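You operate a simulated robot arm through the tools that you are given. There is no shell and no other tool. Be economical: measure what you need, move in short steps, check, and stop when the job is done.

You run a simulated two-armed robot. Do the job below in one go: nothing can be reset, and whatever is moved stays where it is left.

JOB
Power the stacker up, test its lamps, set the belt to SLOW, start.
Fine: shut the console door before the power goes on; start last.
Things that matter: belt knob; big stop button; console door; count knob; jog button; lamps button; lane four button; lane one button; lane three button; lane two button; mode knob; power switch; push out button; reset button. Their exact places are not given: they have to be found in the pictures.

The check looks at the end state, three seconds after you hand in, the way a careful person would. Anything else that was tipped, shoved, dropped, spilled or broken makes it a failure.

ROBOT AND FRAMES
Two 7-joint arms with two-finger parallel grippers on one trunk, on a base that drives. Base frame: it is fixed to the floor where the robot stands at the start and does not move with it; the origin is under the middle of the robot, x ahead of it, y to its left, z up. Lengths are in mm, angles in degrees, forces in N, time in s.
The left shoulder is at the start at [21, 101, 1512], the right one opposite. Places, roughly: belt knob [800, 200, 1300]; big stop button [700, 0, 1300]; console door [500, 0, 600]; count knob [700, 200, 1300]; jog button [600, 100, 1300]; lamps button [900, 200, 1300]; lane four button [600, 200, 1300]; lane one button [500, 300, 1300]; lane three button [600, 200, 1300]; lane two button [500, 300, 1300]; mode knob [800, 100, 1300]; power switch [500, 0, 900]; push out button [600, 100, 1300]; reset button [500, 200, 1300]; stop button [500, 200, 1300]; zero button [700, 100, 1300]. Payload 2.4 kg a hand.
The tool frame of a hand sits at the grasp point between the pads (the TCP): z along the fingers, y along the line on which they close. The tips reach 24 mm beyond it. The gripper opens to 68 mm. The fingers are 17 mm wide and 10 mm thick; the gripper's body (40 by 70 mm) begins 41 mm behind the TCP.
Orientation is that of the tool frame in the base frame, as a unit quaternion [x, y, z, w]. With the fingers straight down and closing along the base's y, the tool's x points along the base's -x, its y along +y and its z along -z.

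CONTROLS
- The arms move only by the tool play_rows. It takes "left_deltas", "right_deltas" or both (then of equal length, played together; a hand with none holds still); each is a list of rows, each a list of 3 entries, a list of its own where there are three numbers: the shift along the base's x, y, z in mm, then the turn, a rotation vector about the base's x, y, z in degrees, then the finger opening in mm, from 0 to 68. In form: [[[dx, dy, dz], [rx, ry, rz], jaw], ...]. A call has 1 to 8 rows; each row shifts and turns the commanded pose from where the row before left it. Each row takes 0.2 s and may step no farther than 50 mm and 8.6 degrees from the row before; otherwise, or with a gripper value out of range, the whole call is refused. Where a pose cannot be reached the arm comes as near as it can. A force on the tool above 40 N (or 10 N above the force at the start of the call, whichever is more), or a blocked arm, ends the call early, and 0.2 s more pass. Each finger travels about 72 mm/s and halts on what it meets, pressing with about 31 N; the grip force reading is that of the motor and also rises with nothing between the fingers. The clock runs only during rows and for 0.2 s after the last one: add rows that do not move to give the fingers time. It gives the time, the measured TCP pose, the force on the tool (base axes), the opening and the grip force at its end, in the units of the frame above (readings bear some noise), with the torque about the TCP (base axes, N m) and any sound that the robot's microphone picked up.
- Cameras (640 x 400 px; columns grow to the right, rows downward): "scene" is now at [82.6, 5.5, 1649.5]; the picture's right is [0.17, -0.99, 0.00], its down [-0.69, -0.12, -0.72] and it looks along [0.71, 0.12, -0.70] (base axes); focal length 214 px, centre (320, 200). "left" rides on the left gripper at [84, -11, -75] in its tool frame; the picture's right is [0.13, 0.99, 0.00], its down [-0.60, 0.08, -0.79] and it looks along [-0.79, 0.10, 0.61] (tool axes); focal length 251 px, centre (320, 200). "right" rides on the right gripper at [84, 11, -75] in its tool frame; the picture's right is [-0.13, 0.99, 0.00], its down [-0.60, -0.08, -0.79] and it looks along [-0.79, -0.10, 0.61] (tool axes); focal length 251 px, centre (320, 200).
- grab_frame(camera): a new picture of that camera. The clock stands still meanwhile.
- move_column(by): slides the trunk up (or, below 0, down) by that many mm; the arms and the scene camera ride with it, the base frame stays. It gives what a move gives, with no picture.
- steer(legs): drives the robot by 1 to 6 legs, each [ahead, left, turn to the left] in mm, mm and degrees, along the robot's own axes; the way and the turn of a leg run together, so that a leg with both is an arc; at most 1500 mm and 180 degrees a leg. The arms and the cameras ride along, it lands a little off, and it stops where it bumps. It gives what a move gives.
- turn_head(pan, tilt): turns the head with the scene camera to pan (to the left, within 86 degrees either way) and tilt (down, from -29 to 69), counted from straight ahead of the robot. It gives what a move gives.
- locate(camera, pixels): there is no depth. For up to 12 entries [column, row, z] of the newest picture of that camera ("zoom" is the newest enlarged one), the place [x, y] in the base frame at which the ray of that pixel passes the height z, good to about 2 mm, but the place of the scene camera against the robot may be out by one fixed shift of up to 18 mm in any direction. The clock stands still meanwhile.
- enlarge(camera, box): a new picture of the part [left, top, right, bottom] of that camera's present view, enlarged. The clock stands still meanwhile.
- sign_off(): hands the job in; it is judged then, once.

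Work in short steps. Measure before you move; look again where a grasp or a placing could have gone wrong, and mend it. You have 80 turns and 62 pictures in all, those below and enlarged ones among them. Open the grippers and draw the arms clear of the work before you hand the job in, unless the task says otherwise; then end with one line.

The tools are called as a command line: name --argument value ..., lists and objects as JSON in quotes. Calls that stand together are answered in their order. play_rows: Moves the arms, as the interface text tells. Its arguments: {"type":"object","properties":{"left_deltas":{"type":"array","items":{"type":"array"}},"right_deltas":{"type":"array","items":{"type":"array"}}},"required":[]} The other tools are called the same way: move_column (by) slides the trunk up or down; steer (legs) drives the base; turn_head (pan, tilt) turns the head that bears the scene camera; grab_frame (camera) takes a picture; locate (camera, pixels) gives the place at which the rays of pixels pass given heights; enlarge (camera, box) takes an enlarged picture of a part of a camera's view; sign_off () hands the job in.

At the start:

```text
t: 0.0
left_tcp_pos: [264.2, 193.2, 1552.6]
left_orientation: [0.0, 1.0, 0.0, 0.0]
left_wrist_force: [0.0, 0.1, 0.2]
left_torque: [0.01, -0.01, 0.0]
left_grip_width: 67.9
left_gripper_force: 0.1
right_tcp_pos: [269.5, -65.3, 1551.5]
right_orientation: [0.0, 1.0, 0.0, 0.001]
right_wrist_force: [-0.2, -0.6, -0.1]
right_torque: [-0.03, 0.01, 0.03]
right_grip_width: 68.1
right_gripper_force: 0.1
trunk travel left (down, up): [-725.0, 124.0]
robot x, y, heading: [-1.1, -4.9, 0.3]
head pan, tilt: [9.6, 44.2]
```

scene: 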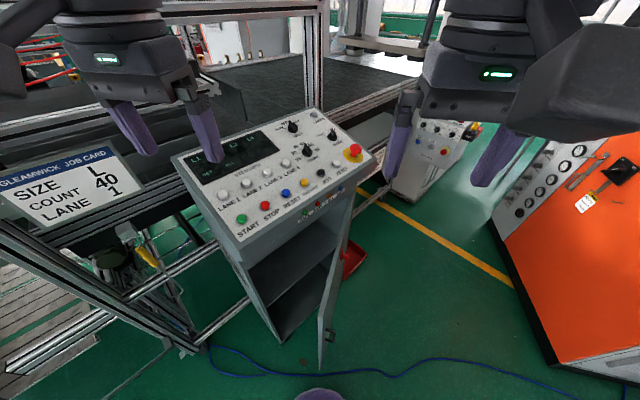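
right: 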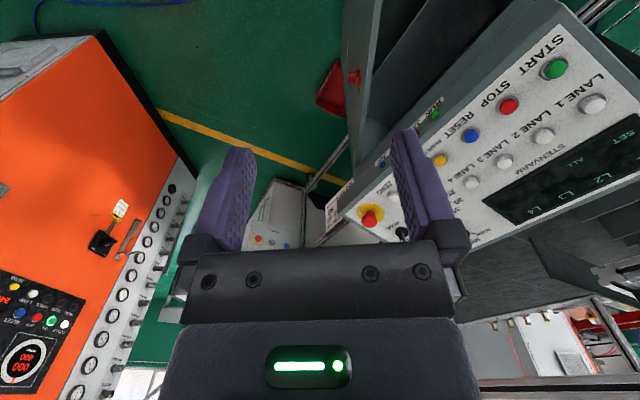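
left: 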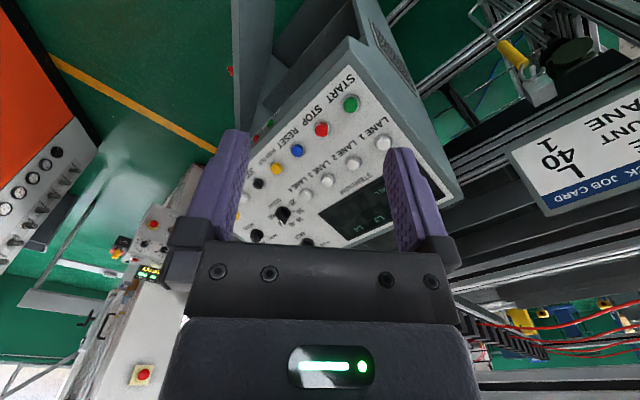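

The scene shows the console around (270,180) with its door open at (325,310). I enlarge the panel to read the labels.

enlarge --camera "scene" --box '[170, 100, 390, 240]'

enlarge --camera "scene" --box '[200, 180, 400, 380]'

```text
2.86 times, centred on (280, 170) of scene
```

zoom: 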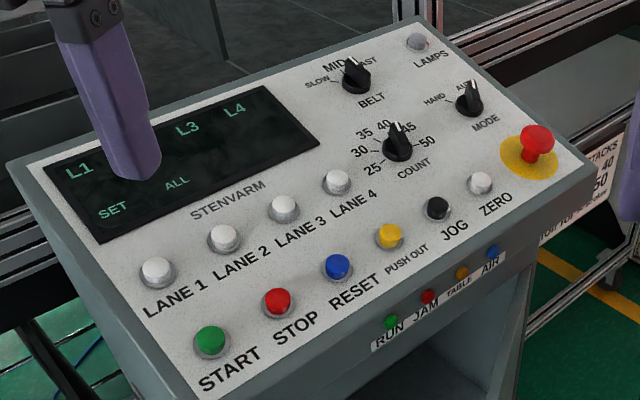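

```text
2.00 times, centred on (300, 280) of scene
```

zoom: 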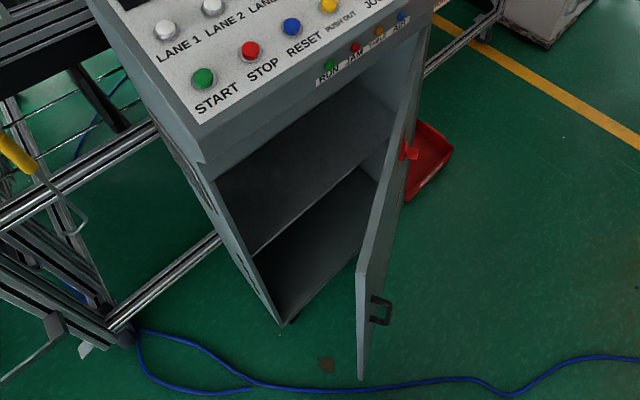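

I triangulate some panel buttons: START, STOP, RESET, LANE 1, from left and scene pictures at two heights.

locate --camera "left" --pixels '[[351, 104, 1250], [351, 104, 1300], [258, 184, 1250], [258, 184, 1300], [383, 143, 1250], [383, 143, 1300]]'

locate --camera "scene" --pixels '[[242, 219, 1250], [242, 219, 1300], [320, 173, 1250], [320, 173, 1300], [223, 194, 1250], [223, 194, 1300], [355, 150, 1300], [355, 150, 1350], [313, 115, 1300], [313, 115, 1350]]'

enlarge --camera "right" --box '[300, 0, 500, 130]'

```text
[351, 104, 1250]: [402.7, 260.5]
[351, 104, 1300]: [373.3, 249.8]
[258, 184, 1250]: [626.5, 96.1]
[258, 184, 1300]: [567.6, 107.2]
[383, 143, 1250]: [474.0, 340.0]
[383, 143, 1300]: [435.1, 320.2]
```

```text
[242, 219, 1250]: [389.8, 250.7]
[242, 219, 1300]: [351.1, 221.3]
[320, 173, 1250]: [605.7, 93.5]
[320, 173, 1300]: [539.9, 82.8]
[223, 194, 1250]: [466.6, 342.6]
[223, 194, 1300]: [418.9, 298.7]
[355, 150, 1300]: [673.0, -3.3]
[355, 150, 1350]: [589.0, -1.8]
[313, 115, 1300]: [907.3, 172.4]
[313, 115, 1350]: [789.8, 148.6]
```

```text
3.08 times, centred on (400, 65) of right
```

zoom: 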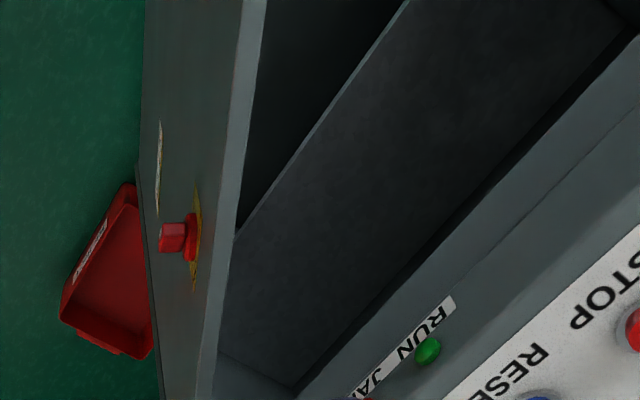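

The power switch is a red knob on the door's outer face at right (353,77). I triangulate it and door edges with the right camera and scene.

locate --camera "right" --pixels '[[356, 77, 850], [356, 77, 900], [356, 77, 950], [375, 40, 900], [556, 68, 1250], [556, 68, 1300], [370, 216, 1300], [370, 216, 1350]]'

locate --camera "scene" --pixels '[[404, 255, 850], [404, 255, 900], [404, 255, 950], [320, 368, 300], [320, 368, 400], [320, 368, 500], [390, 335, 400], [390, 335, 600]]'

turn_head --pan 5 --tilt 65

grab_frame --camera "scene"

```text
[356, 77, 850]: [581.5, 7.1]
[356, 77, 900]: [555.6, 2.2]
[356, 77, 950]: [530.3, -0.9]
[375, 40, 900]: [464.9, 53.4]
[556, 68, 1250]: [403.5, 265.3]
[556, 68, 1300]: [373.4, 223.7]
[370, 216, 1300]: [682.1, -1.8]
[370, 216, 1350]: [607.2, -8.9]
```

```text
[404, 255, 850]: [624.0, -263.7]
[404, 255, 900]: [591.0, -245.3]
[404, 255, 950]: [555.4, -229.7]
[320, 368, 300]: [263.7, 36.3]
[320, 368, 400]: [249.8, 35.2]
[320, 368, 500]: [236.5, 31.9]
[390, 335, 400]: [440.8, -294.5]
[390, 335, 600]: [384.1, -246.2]
```

```text
t: 0.8
left_tcp_pos: [264.0, 192.9, 1552.3]
left_orientation: [-0.001, 1.0, 0.0, 0.0]
left_wrist_force: [-1.2, 0.7, 0.3]
left_torque: [0.0, 0.02, -0.02]
left_grip_width: 68.1
left_gripper_force: 0.0
right_tcp_pos: [269.1, -64.7, 1552.3]
right_orientation: [0.001, 1.0, 0.001, -0.001]
right_wrist_force: [-1.0, 0.2, -0.5]
right_torque: [-0.01, -0.02, -0.03]
right_grip_width: 68.1
right_gripper_force: 0.1
trunk travel left (down, up): [-725.0, 124.0]
robot x, y, heading: [-3.8, -0.3, 0.1]
head pan, tilt: [5.0, 65.0]
```

```text
55 pictures are left
```

scene: 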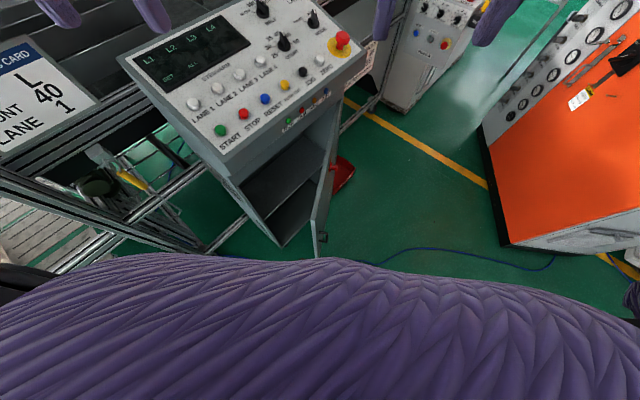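

I locate the switch, door edge and handle in the new scene picture: switch (335,168), handle (322,238), door top front corner and console corner.

enlarge --camera "scene" --box '[200, 100, 400, 260]'

locate --camera "scene" --pixels '[[335, 168, 850], [335, 168, 900], [335, 168, 950], [322, 238, 500], [322, 238, 600], [322, 238, 700], [221, 130, 1258], [303, 72, 1258], [303, 72, 1270], [343, 38, 1300]]'

enlarge --camera "right" --box '[320, 0, 640, 200]'

```text
2.50 times, centred on (300, 180) of scene
```

zoom: 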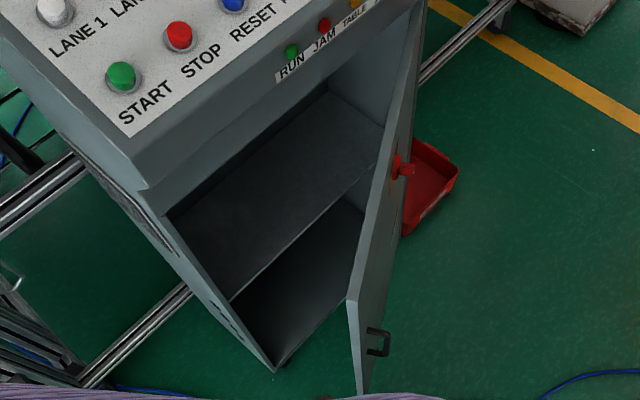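

```text
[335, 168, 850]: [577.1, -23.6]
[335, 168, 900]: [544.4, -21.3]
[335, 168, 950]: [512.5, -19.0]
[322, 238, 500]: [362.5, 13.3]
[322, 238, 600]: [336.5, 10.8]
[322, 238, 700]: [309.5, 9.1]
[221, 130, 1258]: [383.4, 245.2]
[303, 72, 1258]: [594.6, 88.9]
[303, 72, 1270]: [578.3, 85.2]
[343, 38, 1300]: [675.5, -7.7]
```

```text
2.00 times, centred on (480, 100) of right
```

zoom: 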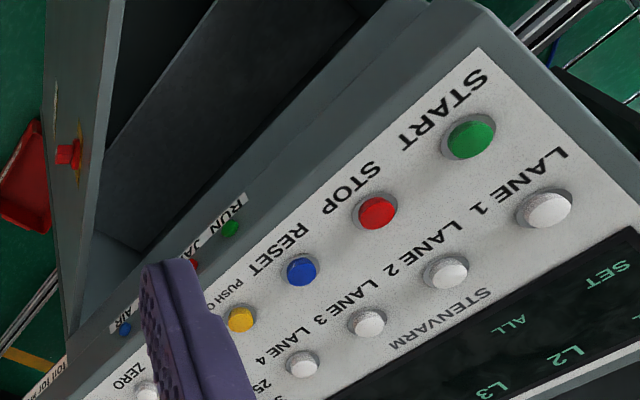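

The door appears ~30° open, hinge near (695,-18). I check floor clearances: the orange machine base corner (505,246), the red tray (345,170), yellow line.

locate --camera "scene" --pixels '[[505, 246, 0], [485, 160, 0], [634, 262, 100], [350, 180, 0], [335, 190, 0], [280, 247, 0], [318, 256, 0], [318, 256, 200], [318, 218, 900], [318, 218, 1000]]'

turn_head --pan -60 --tilt 45

grab_frame --camera "scene"

```text
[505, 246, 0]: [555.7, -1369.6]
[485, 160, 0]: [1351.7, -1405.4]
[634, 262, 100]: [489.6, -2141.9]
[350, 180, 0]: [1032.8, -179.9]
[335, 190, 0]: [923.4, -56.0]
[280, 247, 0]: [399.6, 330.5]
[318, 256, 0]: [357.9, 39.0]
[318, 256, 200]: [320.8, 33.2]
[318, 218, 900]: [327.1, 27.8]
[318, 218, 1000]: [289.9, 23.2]
```

```text
t: 2.2
left_tcp_pos: [263.6, 192.8, 1551.2]
left_orientation: [0.001, 1.0, 0.0, 0.0]
left_wrist_force: [-0.9, 0.6, -0.3]
left_torque: [0.01, 0.02, 0.0]
left_grip_width: 68.0
left_gripper_force: 0.1
right_tcp_pos: [268.5, -64.6, 1551.2]
right_orientation: [0.0, 1.0, 0.0, 0.001]
right_wrist_force: [-0.8, 1.5, 0.1]
right_torque: [0.0, 0.0, 0.01]
right_grip_width: 68.1
right_gripper_force: 0.1
trunk travel left (down, up): [-725.0, 124.0]
robot x, y, heading: [1.4, -1.7, 0.1]
head pan, tilt: [-60.0, 45.0]
```

```text
52 pictures are left
```

scene: 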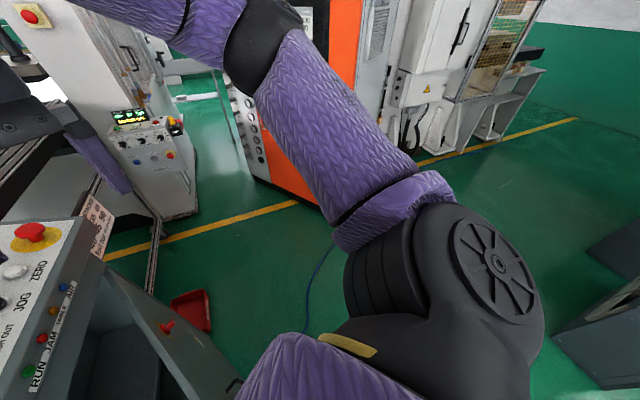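

The right side floor is clear (orange base at y≈-1370). I drive to stand square in front of the console, about (175,-390) with heading ~54°.

steer --legs '[[-100, -390, 0], [275, 0, 0], [0, 0, 53.7]]'

turn_head --pan 0 --tilt 45

grab_frame --camera "scene"

grab_frame --camera "left"

```text
t: 8.7
left_tcp_pos: [176.1, -61.5, 1552.1]
left_orientation: [-0.457, 0.89, 0.0, 0.0]
left_wrist_force: [-0.2, -0.3, -0.3]
left_torque: [0.0, 0.02, 0.01]
left_grip_width: 68.1
left_gripper_force: 0.2
right_tcp_pos: [388.7, -208.5, 1552.0]
right_orientation: [-0.456, 0.89, 0.001, 0.0]
right_wrist_force: [0.1, -0.1, -0.3]
right_torque: [0.01, 0.01, 0.02]
right_grip_width: 68.2
right_gripper_force: 0.1
trunk travel left (down, up): [-725.0, 124.0]
robot x, y, heading: [178.6, -388.6, 54.3]
head pan, tilt: [-60.0, 45.0]
```

```text
t: 10.0
left_tcp_pos: [176.2, -60.7, 1552.9]
left_orientation: [-0.456, 0.89, 0.0, 0.0]
left_wrist_force: [0.1, -0.1, -0.2]
left_torque: [-0.03, -0.01, 0.0]
left_grip_width: 68.1
left_gripper_force: 0.1
right_tcp_pos: [387.1, -209.3, 1551.3]
right_orientation: [-0.457, 0.89, 0.0, 0.0]
right_wrist_force: [-0.5, -0.3, -0.1]
right_torque: [-0.03, -0.01, 0.0]
right_grip_width: 67.9
right_gripper_force: 0.0
trunk travel left (down, up): [-725.0, 124.0]
robot x, y, heading: [180.1, -387.6, 54.2]
head pan, tilt: [0.0, 45.0]
```

```text
51 pictures are left
```

scene: 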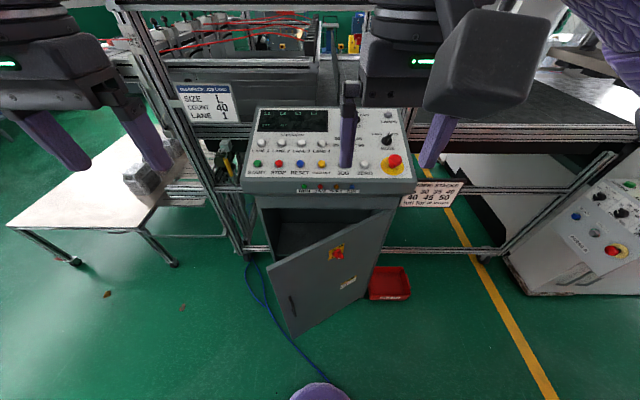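

```text
50 pictures are left
```

left: 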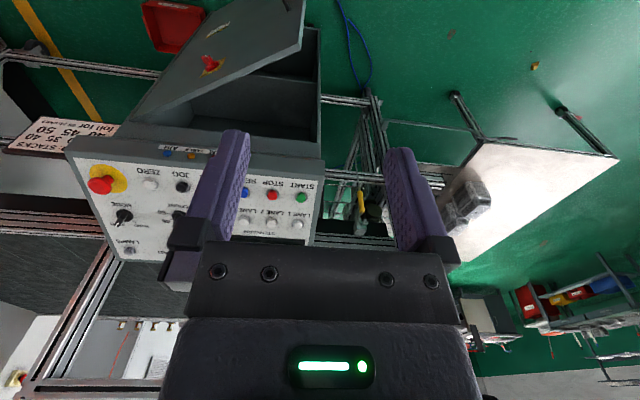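

Well placed: console is centered, door at (330,270), switch (337,254). I enlarge the door and switch, and the panel.

enlarge --camera "scene" --box '[240, 190, 420, 340]'

enlarge --camera "scene" --box '[235, 95, 425, 210]'

locate --camera "scene" --pixels '[[337, 254, 850], [337, 254, 900], [293, 305, 600], [293, 305, 700], [257, 163, 1258], [295, 336, 100], [268, 262, 1000], [268, 262, 900], [385, 210, 1150], [257, 207, 1150]]'

locate --camera "left" --pixels '[[211, 63, 850], [211, 63, 900], [211, 63, 950], [301, 197, 1258], [301, 46, 1000], [301, 46, 900], [99, 185, 1300], [302, 0, 700]]'

```text
2.67 times, centred on (330, 265) of scene
```

zoom: 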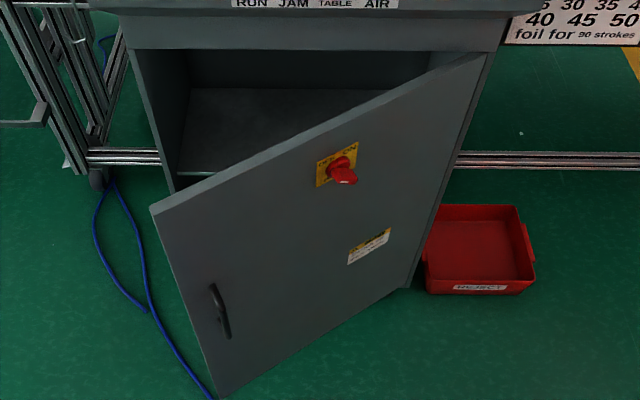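

```text
3.37 times, centred on (330, 152) of scene
```

zoom: 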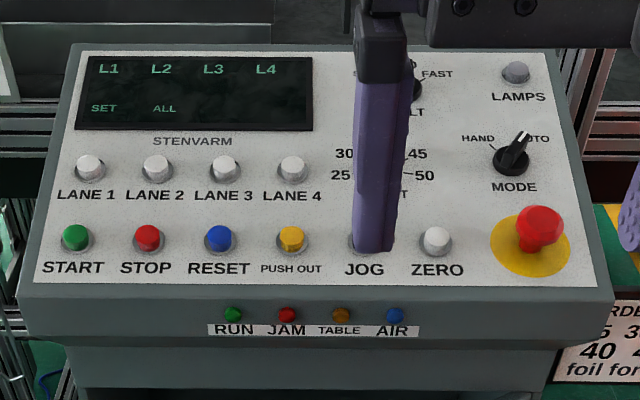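

```text
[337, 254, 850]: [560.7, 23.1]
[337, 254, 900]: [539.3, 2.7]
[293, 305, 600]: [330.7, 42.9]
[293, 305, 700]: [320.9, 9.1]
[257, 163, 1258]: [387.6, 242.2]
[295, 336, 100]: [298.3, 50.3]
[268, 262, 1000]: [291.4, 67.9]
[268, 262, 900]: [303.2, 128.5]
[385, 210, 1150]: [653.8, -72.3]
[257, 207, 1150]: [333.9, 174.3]
```

```text
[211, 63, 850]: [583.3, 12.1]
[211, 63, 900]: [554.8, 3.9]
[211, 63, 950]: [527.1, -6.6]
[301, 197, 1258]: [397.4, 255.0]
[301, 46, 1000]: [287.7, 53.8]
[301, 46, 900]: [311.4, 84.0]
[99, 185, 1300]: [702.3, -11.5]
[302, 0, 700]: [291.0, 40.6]
```

The panel is clear and the switch is at about (548,1,913). I lower the trunk 550 so the hands can work at door height, hands being ~200 mm away from the door.

move_column --by -550

locate --camera "scene" --pixels '[[266, 269, 900], [266, 269, 950], [266, 269, 1000], [384, 211, 1100], [291, 339, 50], [291, 339, 100]]'

```text
refused: -550 is not a number from -400 to 400
```

```text
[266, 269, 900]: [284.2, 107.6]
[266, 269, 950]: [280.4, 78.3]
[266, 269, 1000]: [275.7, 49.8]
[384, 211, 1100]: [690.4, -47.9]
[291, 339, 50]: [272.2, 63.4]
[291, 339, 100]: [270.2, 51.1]
```

Refused above 400; I do it in two moves.

move_column --by -400

move_column --by -150

grab_frame --camera "scene"

```text
t: 13.8
left_tcp_pos: [176.1, -62.1, 1151.2]
left_orientation: [-0.456, 0.89, 0.0, 0.0]
left_wrist_force: [-0.5, -0.4, -0.2]
left_torque: [0.01, 0.02, 0.01]
left_grip_width: 68.0
left_gripper_force: 0.1
right_tcp_pos: [387.5, -207.4, 1153.4]
right_orientation: [-0.456, 0.89, 0.0, 0.0]
right_wrist_force: [-0.1, 0.6, 0.4]
right_torque: [0.0, -0.02, 0.01]
right_grip_width: 68.0
right_gripper_force: 0.1
trunk travel left (down, up): [-325.0, 524.0]
robot x, y, heading: [177.9, -384.4, 54.4]
head pan, tilt: [0.0, 45.0]
```

```text
t: 15.5
left_tcp_pos: [177.1, -61.6, 1002.5]
left_orientation: [-0.456, 0.89, 0.0, 0.0]
left_wrist_force: [0.3, 0.1, 0.3]
left_torque: [0.01, 0.02, 0.0]
left_grip_width: 67.9
left_gripper_force: 0.0
right_tcp_pos: [387.7, -208.8, 1002.5]
right_orientation: [-0.455, 0.89, 0.001, 0.0]
right_wrist_force: [0.3, 0.6, 0.5]
right_torque: [0.01, -0.01, 0.0]
right_grip_width: 67.7
right_gripper_force: 0.0
trunk travel left (down, up): [-175.0, 674.0]
robot x, y, heading: [179.5, -388.4, 54.4]
head pan, tilt: [0.0, 45.0]
```

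```text
47 pictures are left
```

scene: 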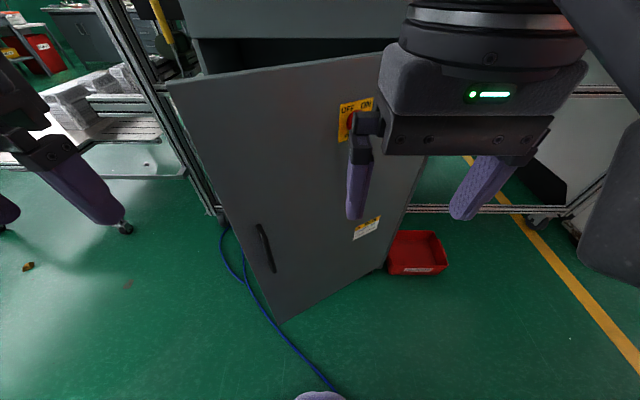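

The left hand is clear. I close it, tilt it forward and bring it to the near side of the door's free end, around (330,-30,905).

play_rows --left_deltas '[[[19, 2, -12], [6.9, -4.97, 0], 0], [[19, 2, -12], [6.9, -4.97, 0], 0], [[19, 2, -12], [6.9, -4.97, 0], 0], [[19, 2, -12], [6.9, -4.97, 0], 0], [[19, 2, -12], [6.9, -4.97, 0], 0], [[19, 2, -12], [6.9, -4.97, 0], 0], [[19, 2, -12], [6.9, -4.97, 0], 0], [[19, 2, -12], [6.9, -4.97, 0], 0]]'

grab_frame --camera "scene"

```text
t: 17.3
left_tcp_pos: [351.9, -30.2, 920.0]
left_orientation: [-0.379, 0.737, 0.255, 0.499]
left_wrist_force: [-0.8, 0.3, 0.3]
left_torque: [0.0, 0.0, -0.02]
left_grip_width: 0.1
left_gripper_force: 23.5
left hand out of reach, approached as far as the arm can: row 5, 6, 7
right_tcp_pos: [388.6, -208.4, 1001.8]
right_orientation: [-0.457, 0.89, 0.0, 0.0]
right_wrist_force: [0.0, 0.3, 0.1]
right_torque: [0.02, 0.01, 0.01]
right_grip_width: 68.1
right_gripper_force: 0.1
trunk travel left (down, up): [-175.0, 674.0]
robot x, y, heading: [181.7, -388.9, 54.2]
head pan, tilt: [0.0, 45.0]
```

```text
46 pictures are left
```

scene: 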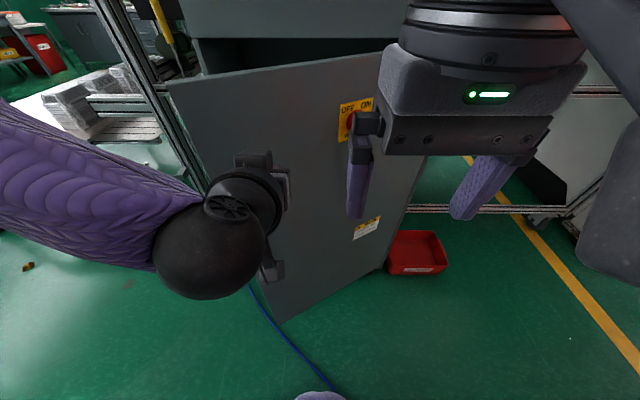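

The hand is in front of the door, short of it. I push along the closing arc in small rows.

play_rows --left_deltas '[[[2, 25, 0], [0, 0, 0], 0], [[3, 25, 0], [0, 0, 0], 0], [[4, 25, 0], [0, 0, 0], 0], [[6, 25, 0], [0, 0, 0], 0], [[7, 25, 0], [0, 0, 0], 0], [[8, 25, 0], [0, 0, 0], 0]]'

grab_frame --camera "scene"

```text
t: 18.7
left_tcp_pos: [380.7, 119.6, 922.0]
left_orientation: [-0.378, 0.738, 0.254, 0.498]
left_wrist_force: [-0.9, 0.4, -0.1]
left_torque: [-0.02, 0.03, 0.02]
left_grip_width: 0.1
left_gripper_force: 23.7
right_tcp_pos: [389.0, -207.9, 1002.3]
right_orientation: [-0.456, 0.89, 0.0, 0.0]
right_wrist_force: [0.0, -0.1, 0.2]
right_torque: [0.0, -0.01, 0.01]
right_grip_width: 68.3
right_gripper_force: 0.1
trunk travel left (down, up): [-175.0, 674.0]
robot x, y, heading: [183.1, -382.0, 54.4]
head pan, tilt: [0.0, 45.0]
```

```text
45 pictures are left
```

scene: 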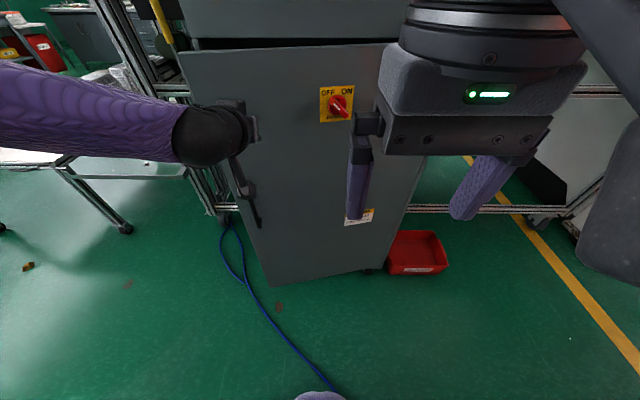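

The door swings easily and is nearly shut. I continue pushing.

play_rows --left_deltas '[[[10, 20, 0], [0, 0, 0], 0], [[10, 20, 0], [0, 0, 0], 0], [[10, 18, 0], [0, 0, 0], 0], [[10, 16, 0], [0, 0, 0], 0], [[10, 15, 0], [0, 0, 0], 0], [[10, 15, 0], [0, 0, 0], 0]]'

grab_frame --camera "scene"

```text
t: 20.1
left_tcp_pos: [415.9, 213.3, 921.5]
left_orientation: [-0.378, 0.737, 0.254, 0.498]
left_wrist_force: [-0.2, -0.4, -0.2]
left_torque: [0.0, -0.01, 0.0]
left_grip_width: 0.0
left_gripper_force: 24.2
left hand out of reach, approached as far as the arm can: row 5, 6
right_tcp_pos: [388.2, -208.0, 1002.1]
right_orientation: [-0.455, 0.89, 0.0, 0.0]
right_wrist_force: [-0.8, -1.1, 0.0]
right_torque: [0.0, 0.04, 0.0]
right_grip_width: 68.2
right_gripper_force: 0.2
trunk travel left (down, up): [-175.0, 674.0]
robot x, y, heading: [179.9, -388.8, 54.3]
head pan, tilt: [0.0, 45.0]
```

```text
44 pictures are left
```

scene: 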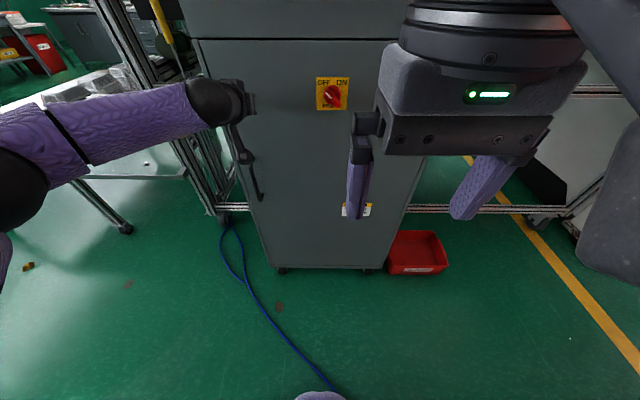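

The door looks almost flush but the arm is at its reach limit. I draw the hand back, drive 100 mm closer, then push again with the force guard.

play_rows --left_deltas '[[[-25, -35, 0], [0, 0, 0], 0], [[-25, -35, 0], [0, 0, 0], 0], [[-25, -35, 0], [0, 0, 0], 0], [[-20, -27, 0], [0, 0, 0], 0]]'

steer --legs '[[100, 0, 0]]'

grab_frame --camera "scene"

```text
t: 21.1
left_tcp_pos: [320.2, 83.8, 923.2]
left_orientation: [-0.379, 0.737, 0.255, 0.499]
left_wrist_force: [0.1, 1.4, -0.3]
left_torque: [0.0, 0.02, 0.0]
left_grip_width: 0.0
left_gripper_force: 22.9
right_tcp_pos: [388.6, -208.7, 1003.0]
right_orientation: [-0.456, 0.89, 0.0, -0.001]
right_wrist_force: [-0.1, 0.2, -0.2]
right_torque: [-0.01, 0.0, 0.01]
right_grip_width: 68.0
right_gripper_force: 0.0
trunk travel left (down, up): [-175.0, 674.0]
robot x, y, heading: [176.0, -389.6, 54.4]
head pan, tilt: [0.0, 45.0]
```

```text
t: 22.3
left_tcp_pos: [376.7, 165.4, 924.3]
left_orientation: [-0.379, 0.737, 0.255, 0.498]
left_wrist_force: [-1.1, -0.5, -0.3]
left_torque: [0.0, 0.02, -0.04]
left_grip_width: 0.3
left_gripper_force: 23.9
right_tcp_pos: [445.5, -126.6, 1002.6]
right_orientation: [-0.457, 0.889, 0.0, 0.0]
right_wrist_force: [-0.9, -1.0, -0.1]
right_torque: [0.01, 0.02, -0.02]
right_grip_width: 68.0
right_gripper_force: 0.1
trunk travel left (down, up): [-175.0, 674.0]
robot x, y, heading: [238.4, -302.9, 54.6]
head pan, tilt: [0.0, 45.0]
```

```text
43 pictures are left
```

scene: 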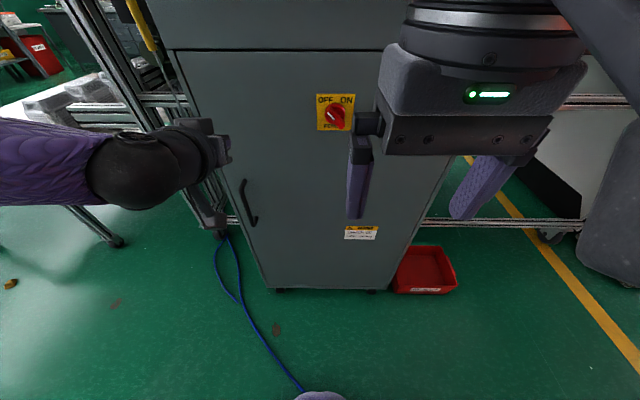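

The door seems shut; I confirm by pushing near its free side until contact.

play_rows --left_deltas '[[[40, -29, 0], [0, 0, 0], 0], [[15, 20, 0], [0, 0, 0], 0], [[15, 20, 0], [0, 0, 0], 0], [[12, 16, 0], [0, 0, 0], 0], [[12, 16, 0], [0, 0, 0], 0], [[6, 8, 0], [0, 0, 0], 0], [[6, 8, 0], [0, 0, 0], 0], [[6, 8, 0], [0, 0, 0], 0]]'

```text
t: 23.5
left_tcp_pos: [465.1, 198.6, 923.4]
left_orientation: [-0.379, 0.739, 0.253, 0.496]
left_wrist_force: [-28.5, -32.4, 11.1]
left_torque: [0.18, -0.1, 0.07]
left_grip_width: 0.0
left_gripper_force: 24.2
right_tcp_pos: [440.9, -131.8, 1004.1]
right_orientation: [-0.459, 0.888, 0.001, 0.003]
right_wrist_force: [-0.9, 0.3, -0.9]
right_torque: [0.0, 0.02, 0.0]
right_grip_width: 68.0
right_gripper_force: 0.0
trunk travel left (down, up): [-175.0, 674.0]
robot x, y, heading: [234.0, -307.8, 54.7]
head pan, tilt: [0.0, 45.0]
stopped in row 6 (left hand): the force on the tool passed its limit at 62 N (the readings are from after the stop); the commanded pose is now the measured one
```

Firm contact (62 N) at the door: shut. I retract the left hand and view the switch with the right camera and scene zoom.

play_rows --left_deltas '[[[-25, -33, 0], [0, 0, 0], 0], [[-25, -33, 0], [0, 0, 0], 0], [[-40, -20, 0], [0, 0, 0], 0], [[-45, 10, 0], [0, 0, 0], 0]]'

grab_frame --camera "right"

enlarge --camera "scene" --box '[260, 70, 400, 160]'

```text
t: 24.5
left_tcp_pos: [336.7, 129.2, 920.5]
left_orientation: [-0.38, 0.741, 0.251, 0.493]
left_wrist_force: [0.6, -0.3, -0.3]
left_torque: [0.02, 0.01, 0.0]
left_grip_width: 0.1
left_gripper_force: 23.9
left hand out of reach, approached as far as the arm can: row 4
right_tcp_pos: [443.5, -127.5, 1002.3]
right_orientation: [-0.458, 0.889, -0.001, 0.0]
right_wrist_force: [0.0, -0.3, -0.2]
right_torque: [-0.01, 0.01, 0.02]
right_grip_width: 68.0
right_gripper_force: 0.0
trunk travel left (down, up): [-175.0, 674.0]
robot x, y, heading: [236.3, -308.0, 54.4]
head pan, tilt: [0.0, 45.0]
```

```text
42 pictures are left
```

right: 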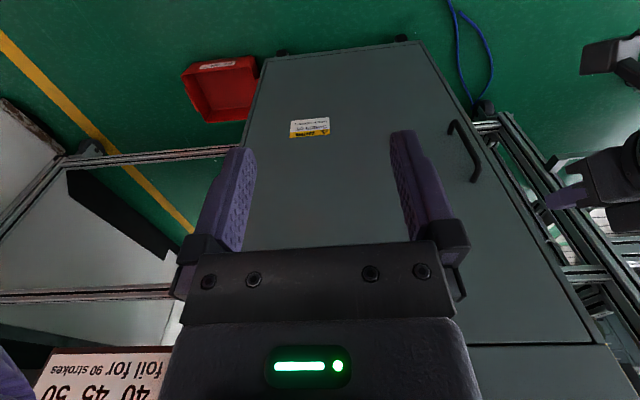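

```text
4.44 times, centred on (330, 115) of scene
```

zoom: 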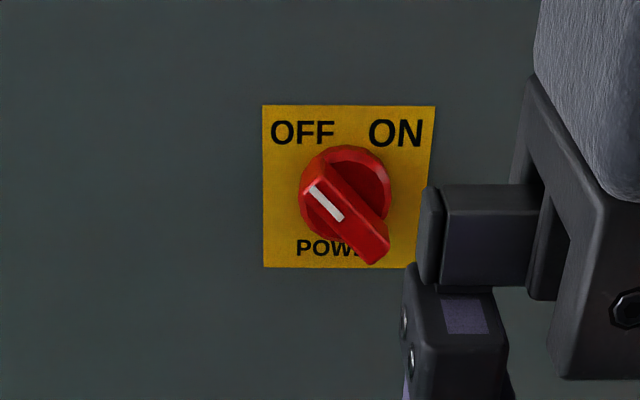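

The switch is a red bar pointing OFF (upper left); ON is upper right, so ~90° clockwise. I locate its center (zoom 345,195), plate corners.

locate --camera "zoom" --pixels '[[345, 197, 900], [345, 197, 910], [345, 197, 920], [262, 187, 910], [435, 187, 910], [310, 185, 910], [380, 250, 895], [348, 105, 950], [348, 268, 870]]'

grab_frame --camera "left"

```text
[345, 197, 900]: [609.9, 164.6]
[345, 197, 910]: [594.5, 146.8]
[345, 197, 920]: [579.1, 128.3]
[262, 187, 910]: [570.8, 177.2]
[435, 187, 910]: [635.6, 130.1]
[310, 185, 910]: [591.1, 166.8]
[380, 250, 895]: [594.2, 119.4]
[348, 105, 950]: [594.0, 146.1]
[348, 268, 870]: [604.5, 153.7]
```

```text
40 pictures are left
```

left: 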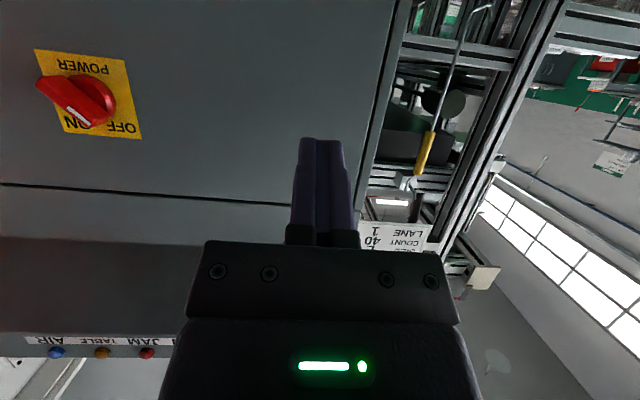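

I locate the plate in the left camera too: plate corners (34,50),(141,138), (127,62), (62,130), knob base center (~88,97).

locate --camera "left" --pixels '[[88, 96, 900], [88, 96, 920], [88, 96, 940], [34, 50, 870], [141, 138, 950], [48, 86, 900], [48, 86, 920], [80, 122, 920], [80, 122, 930]]'

enlarge --camera "left" --box '[0, 20, 180, 160]'

```text
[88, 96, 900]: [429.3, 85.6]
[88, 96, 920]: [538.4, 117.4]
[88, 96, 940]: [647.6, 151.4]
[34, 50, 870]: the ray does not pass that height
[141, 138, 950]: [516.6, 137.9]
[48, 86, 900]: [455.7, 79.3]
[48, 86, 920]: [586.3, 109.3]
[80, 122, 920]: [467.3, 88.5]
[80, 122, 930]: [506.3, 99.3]
```

```text
2.86 times, centred on (90, 90) of left
```

zoom: 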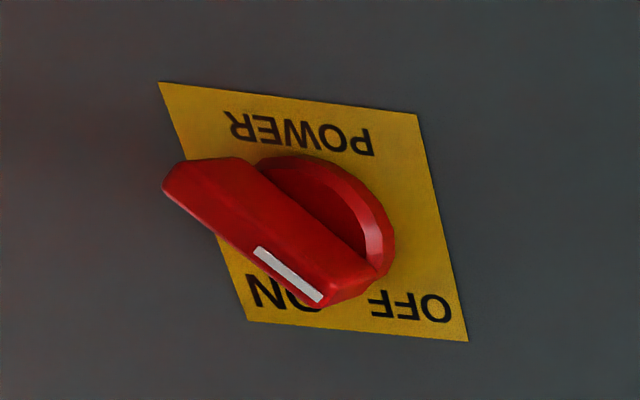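

I triangulate the plate's center: left zoom (327,224), scene (336.3,112.1).

locate --camera "zoom" --pixels '[[327, 224, 910], [327, 224, 920], [327, 224, 930], [158, 83, 890], [158, 83, 900], [468, 341, 950], [468, 341, 960], [320, 305, 910], [320, 305, 930], [180, 175, 900], [180, 175, 910]]'

locate --camera "scene" --pixels '[[336.3, 112.1, 910], [336.3, 112.1, 920], [317, 93.6, 950], [317, 93.6, 960], [352, 130.3, 870], [352, 130.3, 880], [240, 190, 700], [440, 165, 700]]'

```text
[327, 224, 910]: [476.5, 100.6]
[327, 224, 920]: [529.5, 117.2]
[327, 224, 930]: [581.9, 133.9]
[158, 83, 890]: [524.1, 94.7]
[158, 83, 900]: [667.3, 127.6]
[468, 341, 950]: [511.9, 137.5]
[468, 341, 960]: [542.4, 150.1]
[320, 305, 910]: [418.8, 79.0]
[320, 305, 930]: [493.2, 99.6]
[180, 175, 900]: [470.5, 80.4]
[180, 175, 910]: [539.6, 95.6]
```

```text
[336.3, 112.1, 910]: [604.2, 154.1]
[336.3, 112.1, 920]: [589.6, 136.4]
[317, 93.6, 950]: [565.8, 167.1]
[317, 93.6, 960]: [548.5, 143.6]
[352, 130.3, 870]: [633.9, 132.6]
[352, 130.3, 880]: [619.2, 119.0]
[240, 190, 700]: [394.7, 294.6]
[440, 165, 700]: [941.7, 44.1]
```

Plate center ≈ (581,134,930), bar protrudes ~30 mm, tilted 45° toward OFF. I bring the right hand, tilting it forward, toward a stand-off in front of the switch.

play_rows --right_deltas '[[[6, 10, -6], [6.65, -4.76, 0], 50], [[6, 10, -6], [6.65, -4.76, 0], 50], [[6, 10, -6], [6.65, -4.76, 0], 50], [[6, 10, -6], [6.65, -4.76, 0], 50], [[6, 10, -6], [6.65, -4.76, 0], 50], [[6, 10, -6], [6.65, -4.76, 0], 50], [[6, 10, -6], [6.65, -4.76, 0], 50], [[6, 10, -6], [6.65, -4.76, 0], 50]]'

play_rows --right_deltas '[[[6, 10, -6], [6.65, -4.76, 0], 50], [[6, 10, -6], [6.65, -4.76, 0], 50], [[6, 10, -6], [6.65, -4.76, 0], 50], [[0, 0, 0], [-5.0, -6.75, 0], 50], [[0, 0, 0], [-5.0, -6.75, 0], 50], [[0, 0, 0], [-5.0, -6.75, 0], 50], [[0, 0, 0], [-5.0, -6.75, 0], 50], [[0, 0, 0], [-5.0, -6.75, 0], 50]]'

grab_frame --camera "scene"

grab_frame --camera "right"

```text
t: 26.3
left_tcp_pos: [336.5, 130.5, 920.9]
left_orientation: [-0.38, 0.74, 0.253, 0.493]
left_wrist_force: [0.2, -0.1, 0.5]
left_torque: [0.02, -0.01, 0.01]
left_grip_width: 0.2
left_gripper_force: 23.4
right_tcp_pos: [492.4, -40.2, 956.4]
right_orientation: [-0.385, 0.748, 0.247, 0.481]
right_wrist_force: [1.1, 0.4, 0.3]
right_torque: [-0.01, -0.02, -0.03]
right_grip_width: 49.9
right_gripper_force: 0.1
right hand out of reach, approached as far as the arm can: row 8
trunk travel left (down, up): [-175.0, 674.0]
robot x, y, heading: [235.5, -302.2, 54.7]
head pan, tilt: [0.0, 45.0]
```

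```text
t: 28.1
left_tcp_pos: [337.3, 130.8, 921.1]
left_orientation: [-0.38, 0.741, 0.252, 0.493]
left_wrist_force: [0.8, 0.1, 0.1]
left_torque: [0.0, 0.02, -0.03]
left_grip_width: 0.0
left_gripper_force: 23.5
right_tcp_pos: [511.7, -5.3, 939.6]
right_orientation: [-0.53, 0.474, 0.073, 0.699]
right_wrist_force: [0.6, -0.4, 0.0]
right_torque: [0.01, -0.03, 0.01]
right_grip_width: 50.0
right_gripper_force: 0.1
right hand out of reach, approached as far as the arm can: row 1
trunk travel left (down, up): [-175.0, 674.0]
robot x, y, heading: [237.6, -306.6, 54.6]
head pan, tilt: [0.0, 45.0]
```

```text
38 pictures are left
```

scene: 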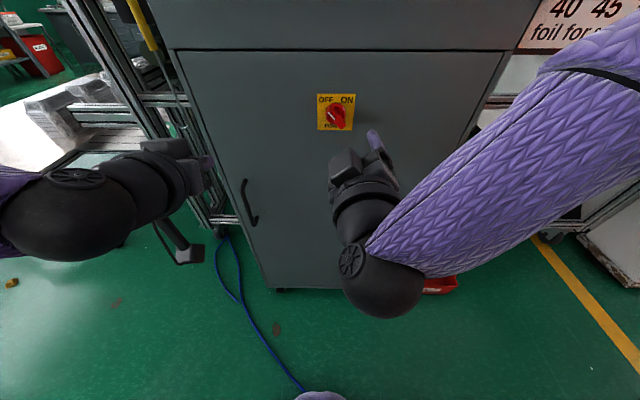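

```text
37 pictures are left
```

right: 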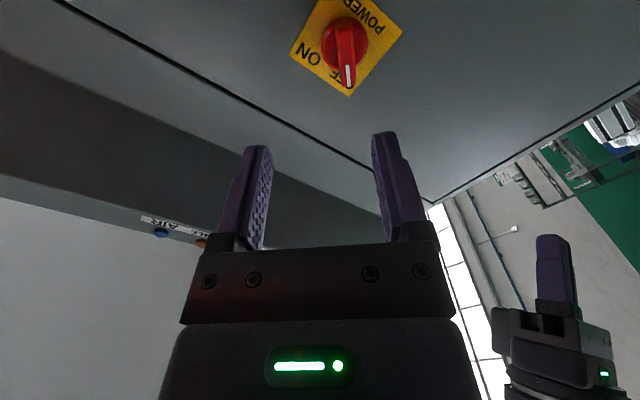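

Tool points along the door normal, jaws crosswise to the bar. I verify the plate center with the right camera: plate center about (346,47).

enlarge --camera "right" --box '[280, 0, 420, 100]'

locate --camera "right" --pixels '[[346, 47, 920], [346, 47, 930], [346, 47, 940]]'

```text
4.00 times, centred on (350, 50) of right
```

zoom: 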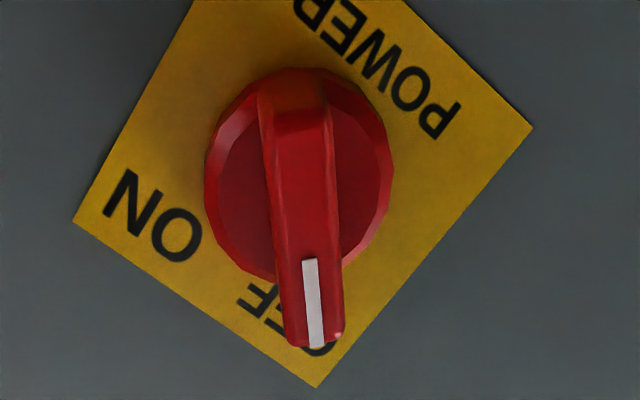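

```text
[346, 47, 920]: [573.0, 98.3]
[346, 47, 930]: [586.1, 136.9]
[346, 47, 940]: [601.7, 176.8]
```

Position agrees: (583,135.5,929). I shift laterally (-20,15,-10.6) and advance to ~55 mm from the plate.

play_rows --right_deltas '[[[-20, 15, -10.6], [0, 0, 0], 50], [[15, 20, 0], [0, 0, 0], 50], [[15, 20, 0], [0, 0, 0], 50], [[15, 20.5, 0], [0, 0, 0], 50], [[14, 20.5, 0], [0, 0, 0], 50], [[0, 0, 0], [0, 0, 0], 50]]'

grab_frame --camera "right"

enlarge --camera "scene" --box '[270, 70, 400, 160]'

```text
t: 29.5
left_tcp_pos: [336.7, 130.4, 922.5]
left_orientation: [-0.38, 0.741, 0.252, 0.494]
left_wrist_force: [0.8, -0.1, 0.2]
left_torque: [0.02, -0.01, 0.04]
left_grip_width: 0.0
left_gripper_force: 23.3
right_tcp_pos: [550.1, 91.6, 927.8]
right_orientation: [-0.531, 0.474, 0.075, 0.698]
right_wrist_force: [0.3, 0.3, -0.5]
right_torque: [-0.01, 0.0, -0.01]
right_grip_width: 50.0
right_gripper_force: 0.0
trunk travel left (down, up): [-175.0, 674.0]
robot x, y, heading: [235.0, -309.5, 54.6]
head pan, tilt: [0.0, 45.0]
```

```text
35 pictures are left
```

right: 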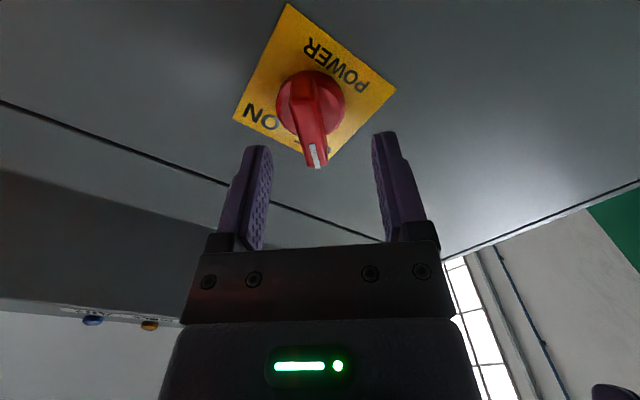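

```text
4.44 times, centred on (335, 115) of scene
```

zoom: 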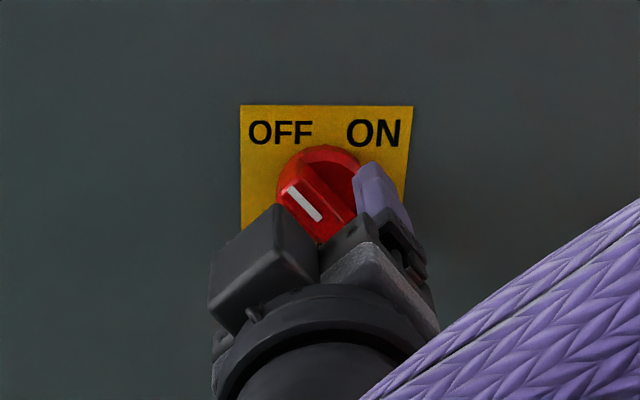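

Fingers straddle the bar. I advance 16 mm and close.

play_rows --right_deltas '[[[9.4, 13, 0], [0, 0, 0], 50], [[0, 0, 1], [0, 0, 0], 50], [[0, 0, 0], [0, 0, 0], 10], [[0, 0, 0], [0, 0, 0], 10], [[0, 0, 0], [0, 0, 0], 10]]'

grab_frame --camera "right"

```text
t: 30.7
left_tcp_pos: [337.9, 130.0, 922.0]
left_orientation: [-0.379, 0.741, 0.252, 0.493]
left_wrist_force: [-1.4, -0.5, 1.3]
left_torque: [-0.02, -0.02, -0.01]
left_grip_width: 0.1
left_gripper_force: 24.1
right_tcp_pos: [559.3, 103.9, 931.4]
right_orientation: [-0.528, 0.475, 0.073, 0.7]
right_wrist_force: [6.0, -2.6, 6.7]
right_torque: [0.19, -0.18, -0.09]
right_grip_width: 17.4
right_gripper_force: 4.2
trunk travel left (down, up): [-175.0, 674.0]
robot x, y, heading: [236.0, -310.0, 54.7]
head pan, tilt: [0.0, 45.0]
```

```text
33 pictures are left
```

right: 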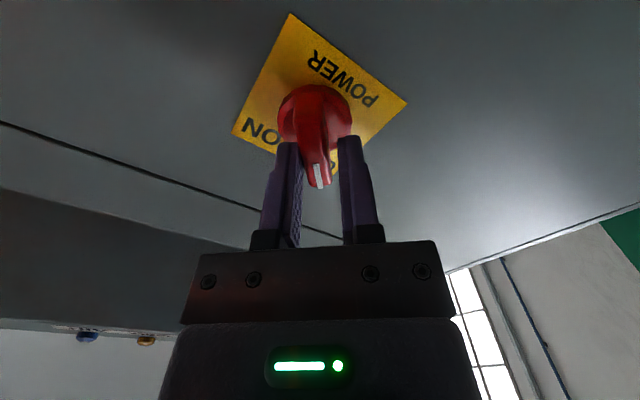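

Gripped at 17.4 mm. I turn clockwise (+ about the normal) in 8 rows.

play_rows --right_deltas '[[[0, 0, 0], [4.9, 6.8, 0], 4], [[0, 0, 0], [4.9, 6.8, 0], 4], [[0, 0, 0], [4.9, 6.8, 0], 4], [[0, 0, 0], [4.9, 6.8, 0], 4], [[0, 0, 0], [4.9, 6.8, 0], 4], [[0, 0, 0], [4.9, 6.8, 0], 4], [[0, 0, 0], [4.9, 6.8, 0], 4], [[0, 0, 0], [4.9, 6.8, 0], 4]]'

grab_frame --camera "right"

enlarge --camera "scene" --box '[270, 70, 400, 160]'

```text
t: 32.5
left_tcp_pos: [337.3, 129.7, 921.0]
left_orientation: [-0.379, 0.741, 0.252, 0.493]
left_wrist_force: [0.3, -0.6, -0.1]
left_torque: [0.0, -0.01, 0.01]
left_grip_width: 0.1
left_gripper_force: 23.8
right_tcp_pos: [561.4, 102.2, 929.5]
right_orientation: [-0.182, 0.686, 0.453, 0.539]
right_wrist_force: [14.7, -11.2, -1.0]
right_torque: [0.07, -0.01, -0.48]
right_grip_width: 17.4
right_gripper_force: 9.1
trunk travel left (down, up): [-175.0, 674.0]
robot x, y, heading: [237.5, -310.0, 54.7]
head pan, tilt: [0.0, 45.0]
```

```text
32 pictures are left
```

right: 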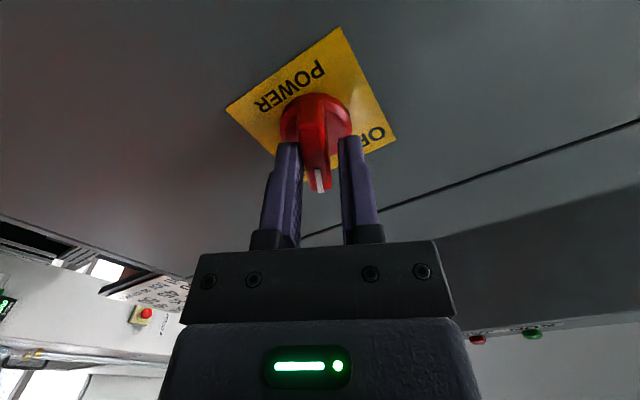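

```text
4.44 times, centred on (335, 115) of scene
```

zoom: 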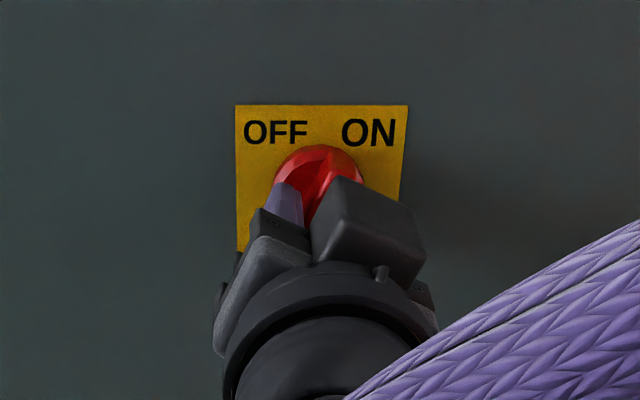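

The knob follows, now ~25° right of upright. I turn on in three rows toward ON.

play_rows --right_deltas '[[[0, 0, 0], [4.7, 6.5, 0], 4], [[0, 0, 0], [4.7, 6.5, 0], 4], [[0, 0, 0], [4.1, 5.6, 0], 4], [[0, 0, 0], [0, 0, 0], 4]]'

grab_frame --camera "right"

```text
t: 33.5
left_tcp_pos: [337.0, 129.8, 920.6]
left_orientation: [-0.379, 0.74, 0.253, 0.494]
left_wrist_force: [0.6, -0.6, -0.8]
left_torque: [0.02, -0.01, 0.04]
left_grip_width: 0.1
left_gripper_force: 23.9
right_tcp_pos: [559.8, 103.0, 929.4]
right_orientation: [-0.042, 0.707, 0.553, 0.44]
right_wrist_force: [11.0, -10.9, -7.6]
right_torque: [-0.37, 0.06, -0.31]
right_grip_width: 17.4
right_gripper_force: 8.8
trunk travel left (down, up): [-175.0, 674.0]
robot x, y, heading: [234.7, -308.9, 54.4]
head pan, tilt: [0.0, 45.0]
```

```text
30 pictures are left
```

right: 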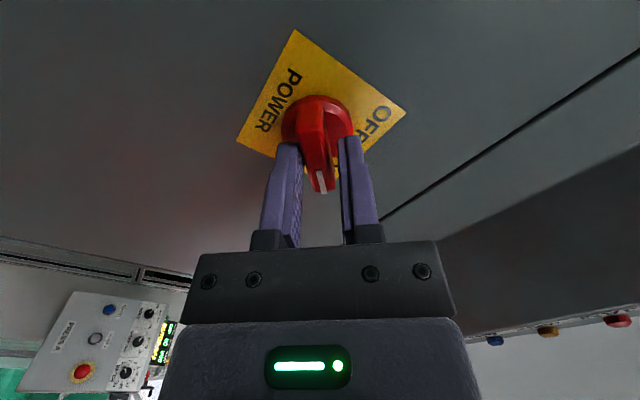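

The bar now points at the ON corner. I release and back straight off, then check.

play_rows --right_deltas '[[[0, 0, 0], [0, 0, 0], 50], [[0, 0, 0], [0, 0, 0], 50], [[-15, -20.5, 0], [0, 0, 0], 50], [[-20, -28, 0], [0, 0, 0], 50], [[-25, -34, 0], [0, 0, 0], 50], [[-25, -34, 0], [0, 0, 0], 50]]'

enlarge --camera "scene" --box '[240, 0, 440, 160]'

```text
t: 34.9
left_tcp_pos: [337.2, 130.5, 922.3]
left_orientation: [-0.379, 0.741, 0.251, 0.494]
left_wrist_force: [0.6, -0.6, -0.4]
left_torque: [0.02, 0.04, -0.02]
left_grip_width: 0.0
left_gripper_force: 23.3
right_tcp_pos: [475.4, -13.7, 929.4]
right_orientation: [-0.043, 0.706, 0.552, 0.441]
right_wrist_force: [1.4, -0.1, -0.4]
right_torque: [-0.01, 0.0, -0.01]
right_grip_width: 50.0
right_gripper_force: 0.1
trunk travel left (down, up): [-175.0, 674.0]
robot x, y, heading: [235.2, -307.8, 54.4]
head pan, tilt: [0.0, 45.0]
```

```text
2.50 times, centred on (340, 80) of scene
```

zoom: 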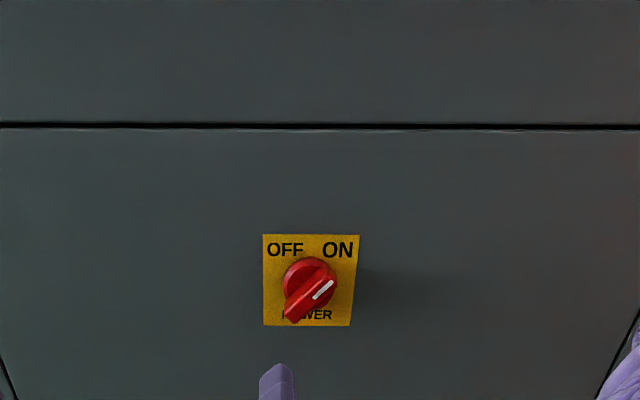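

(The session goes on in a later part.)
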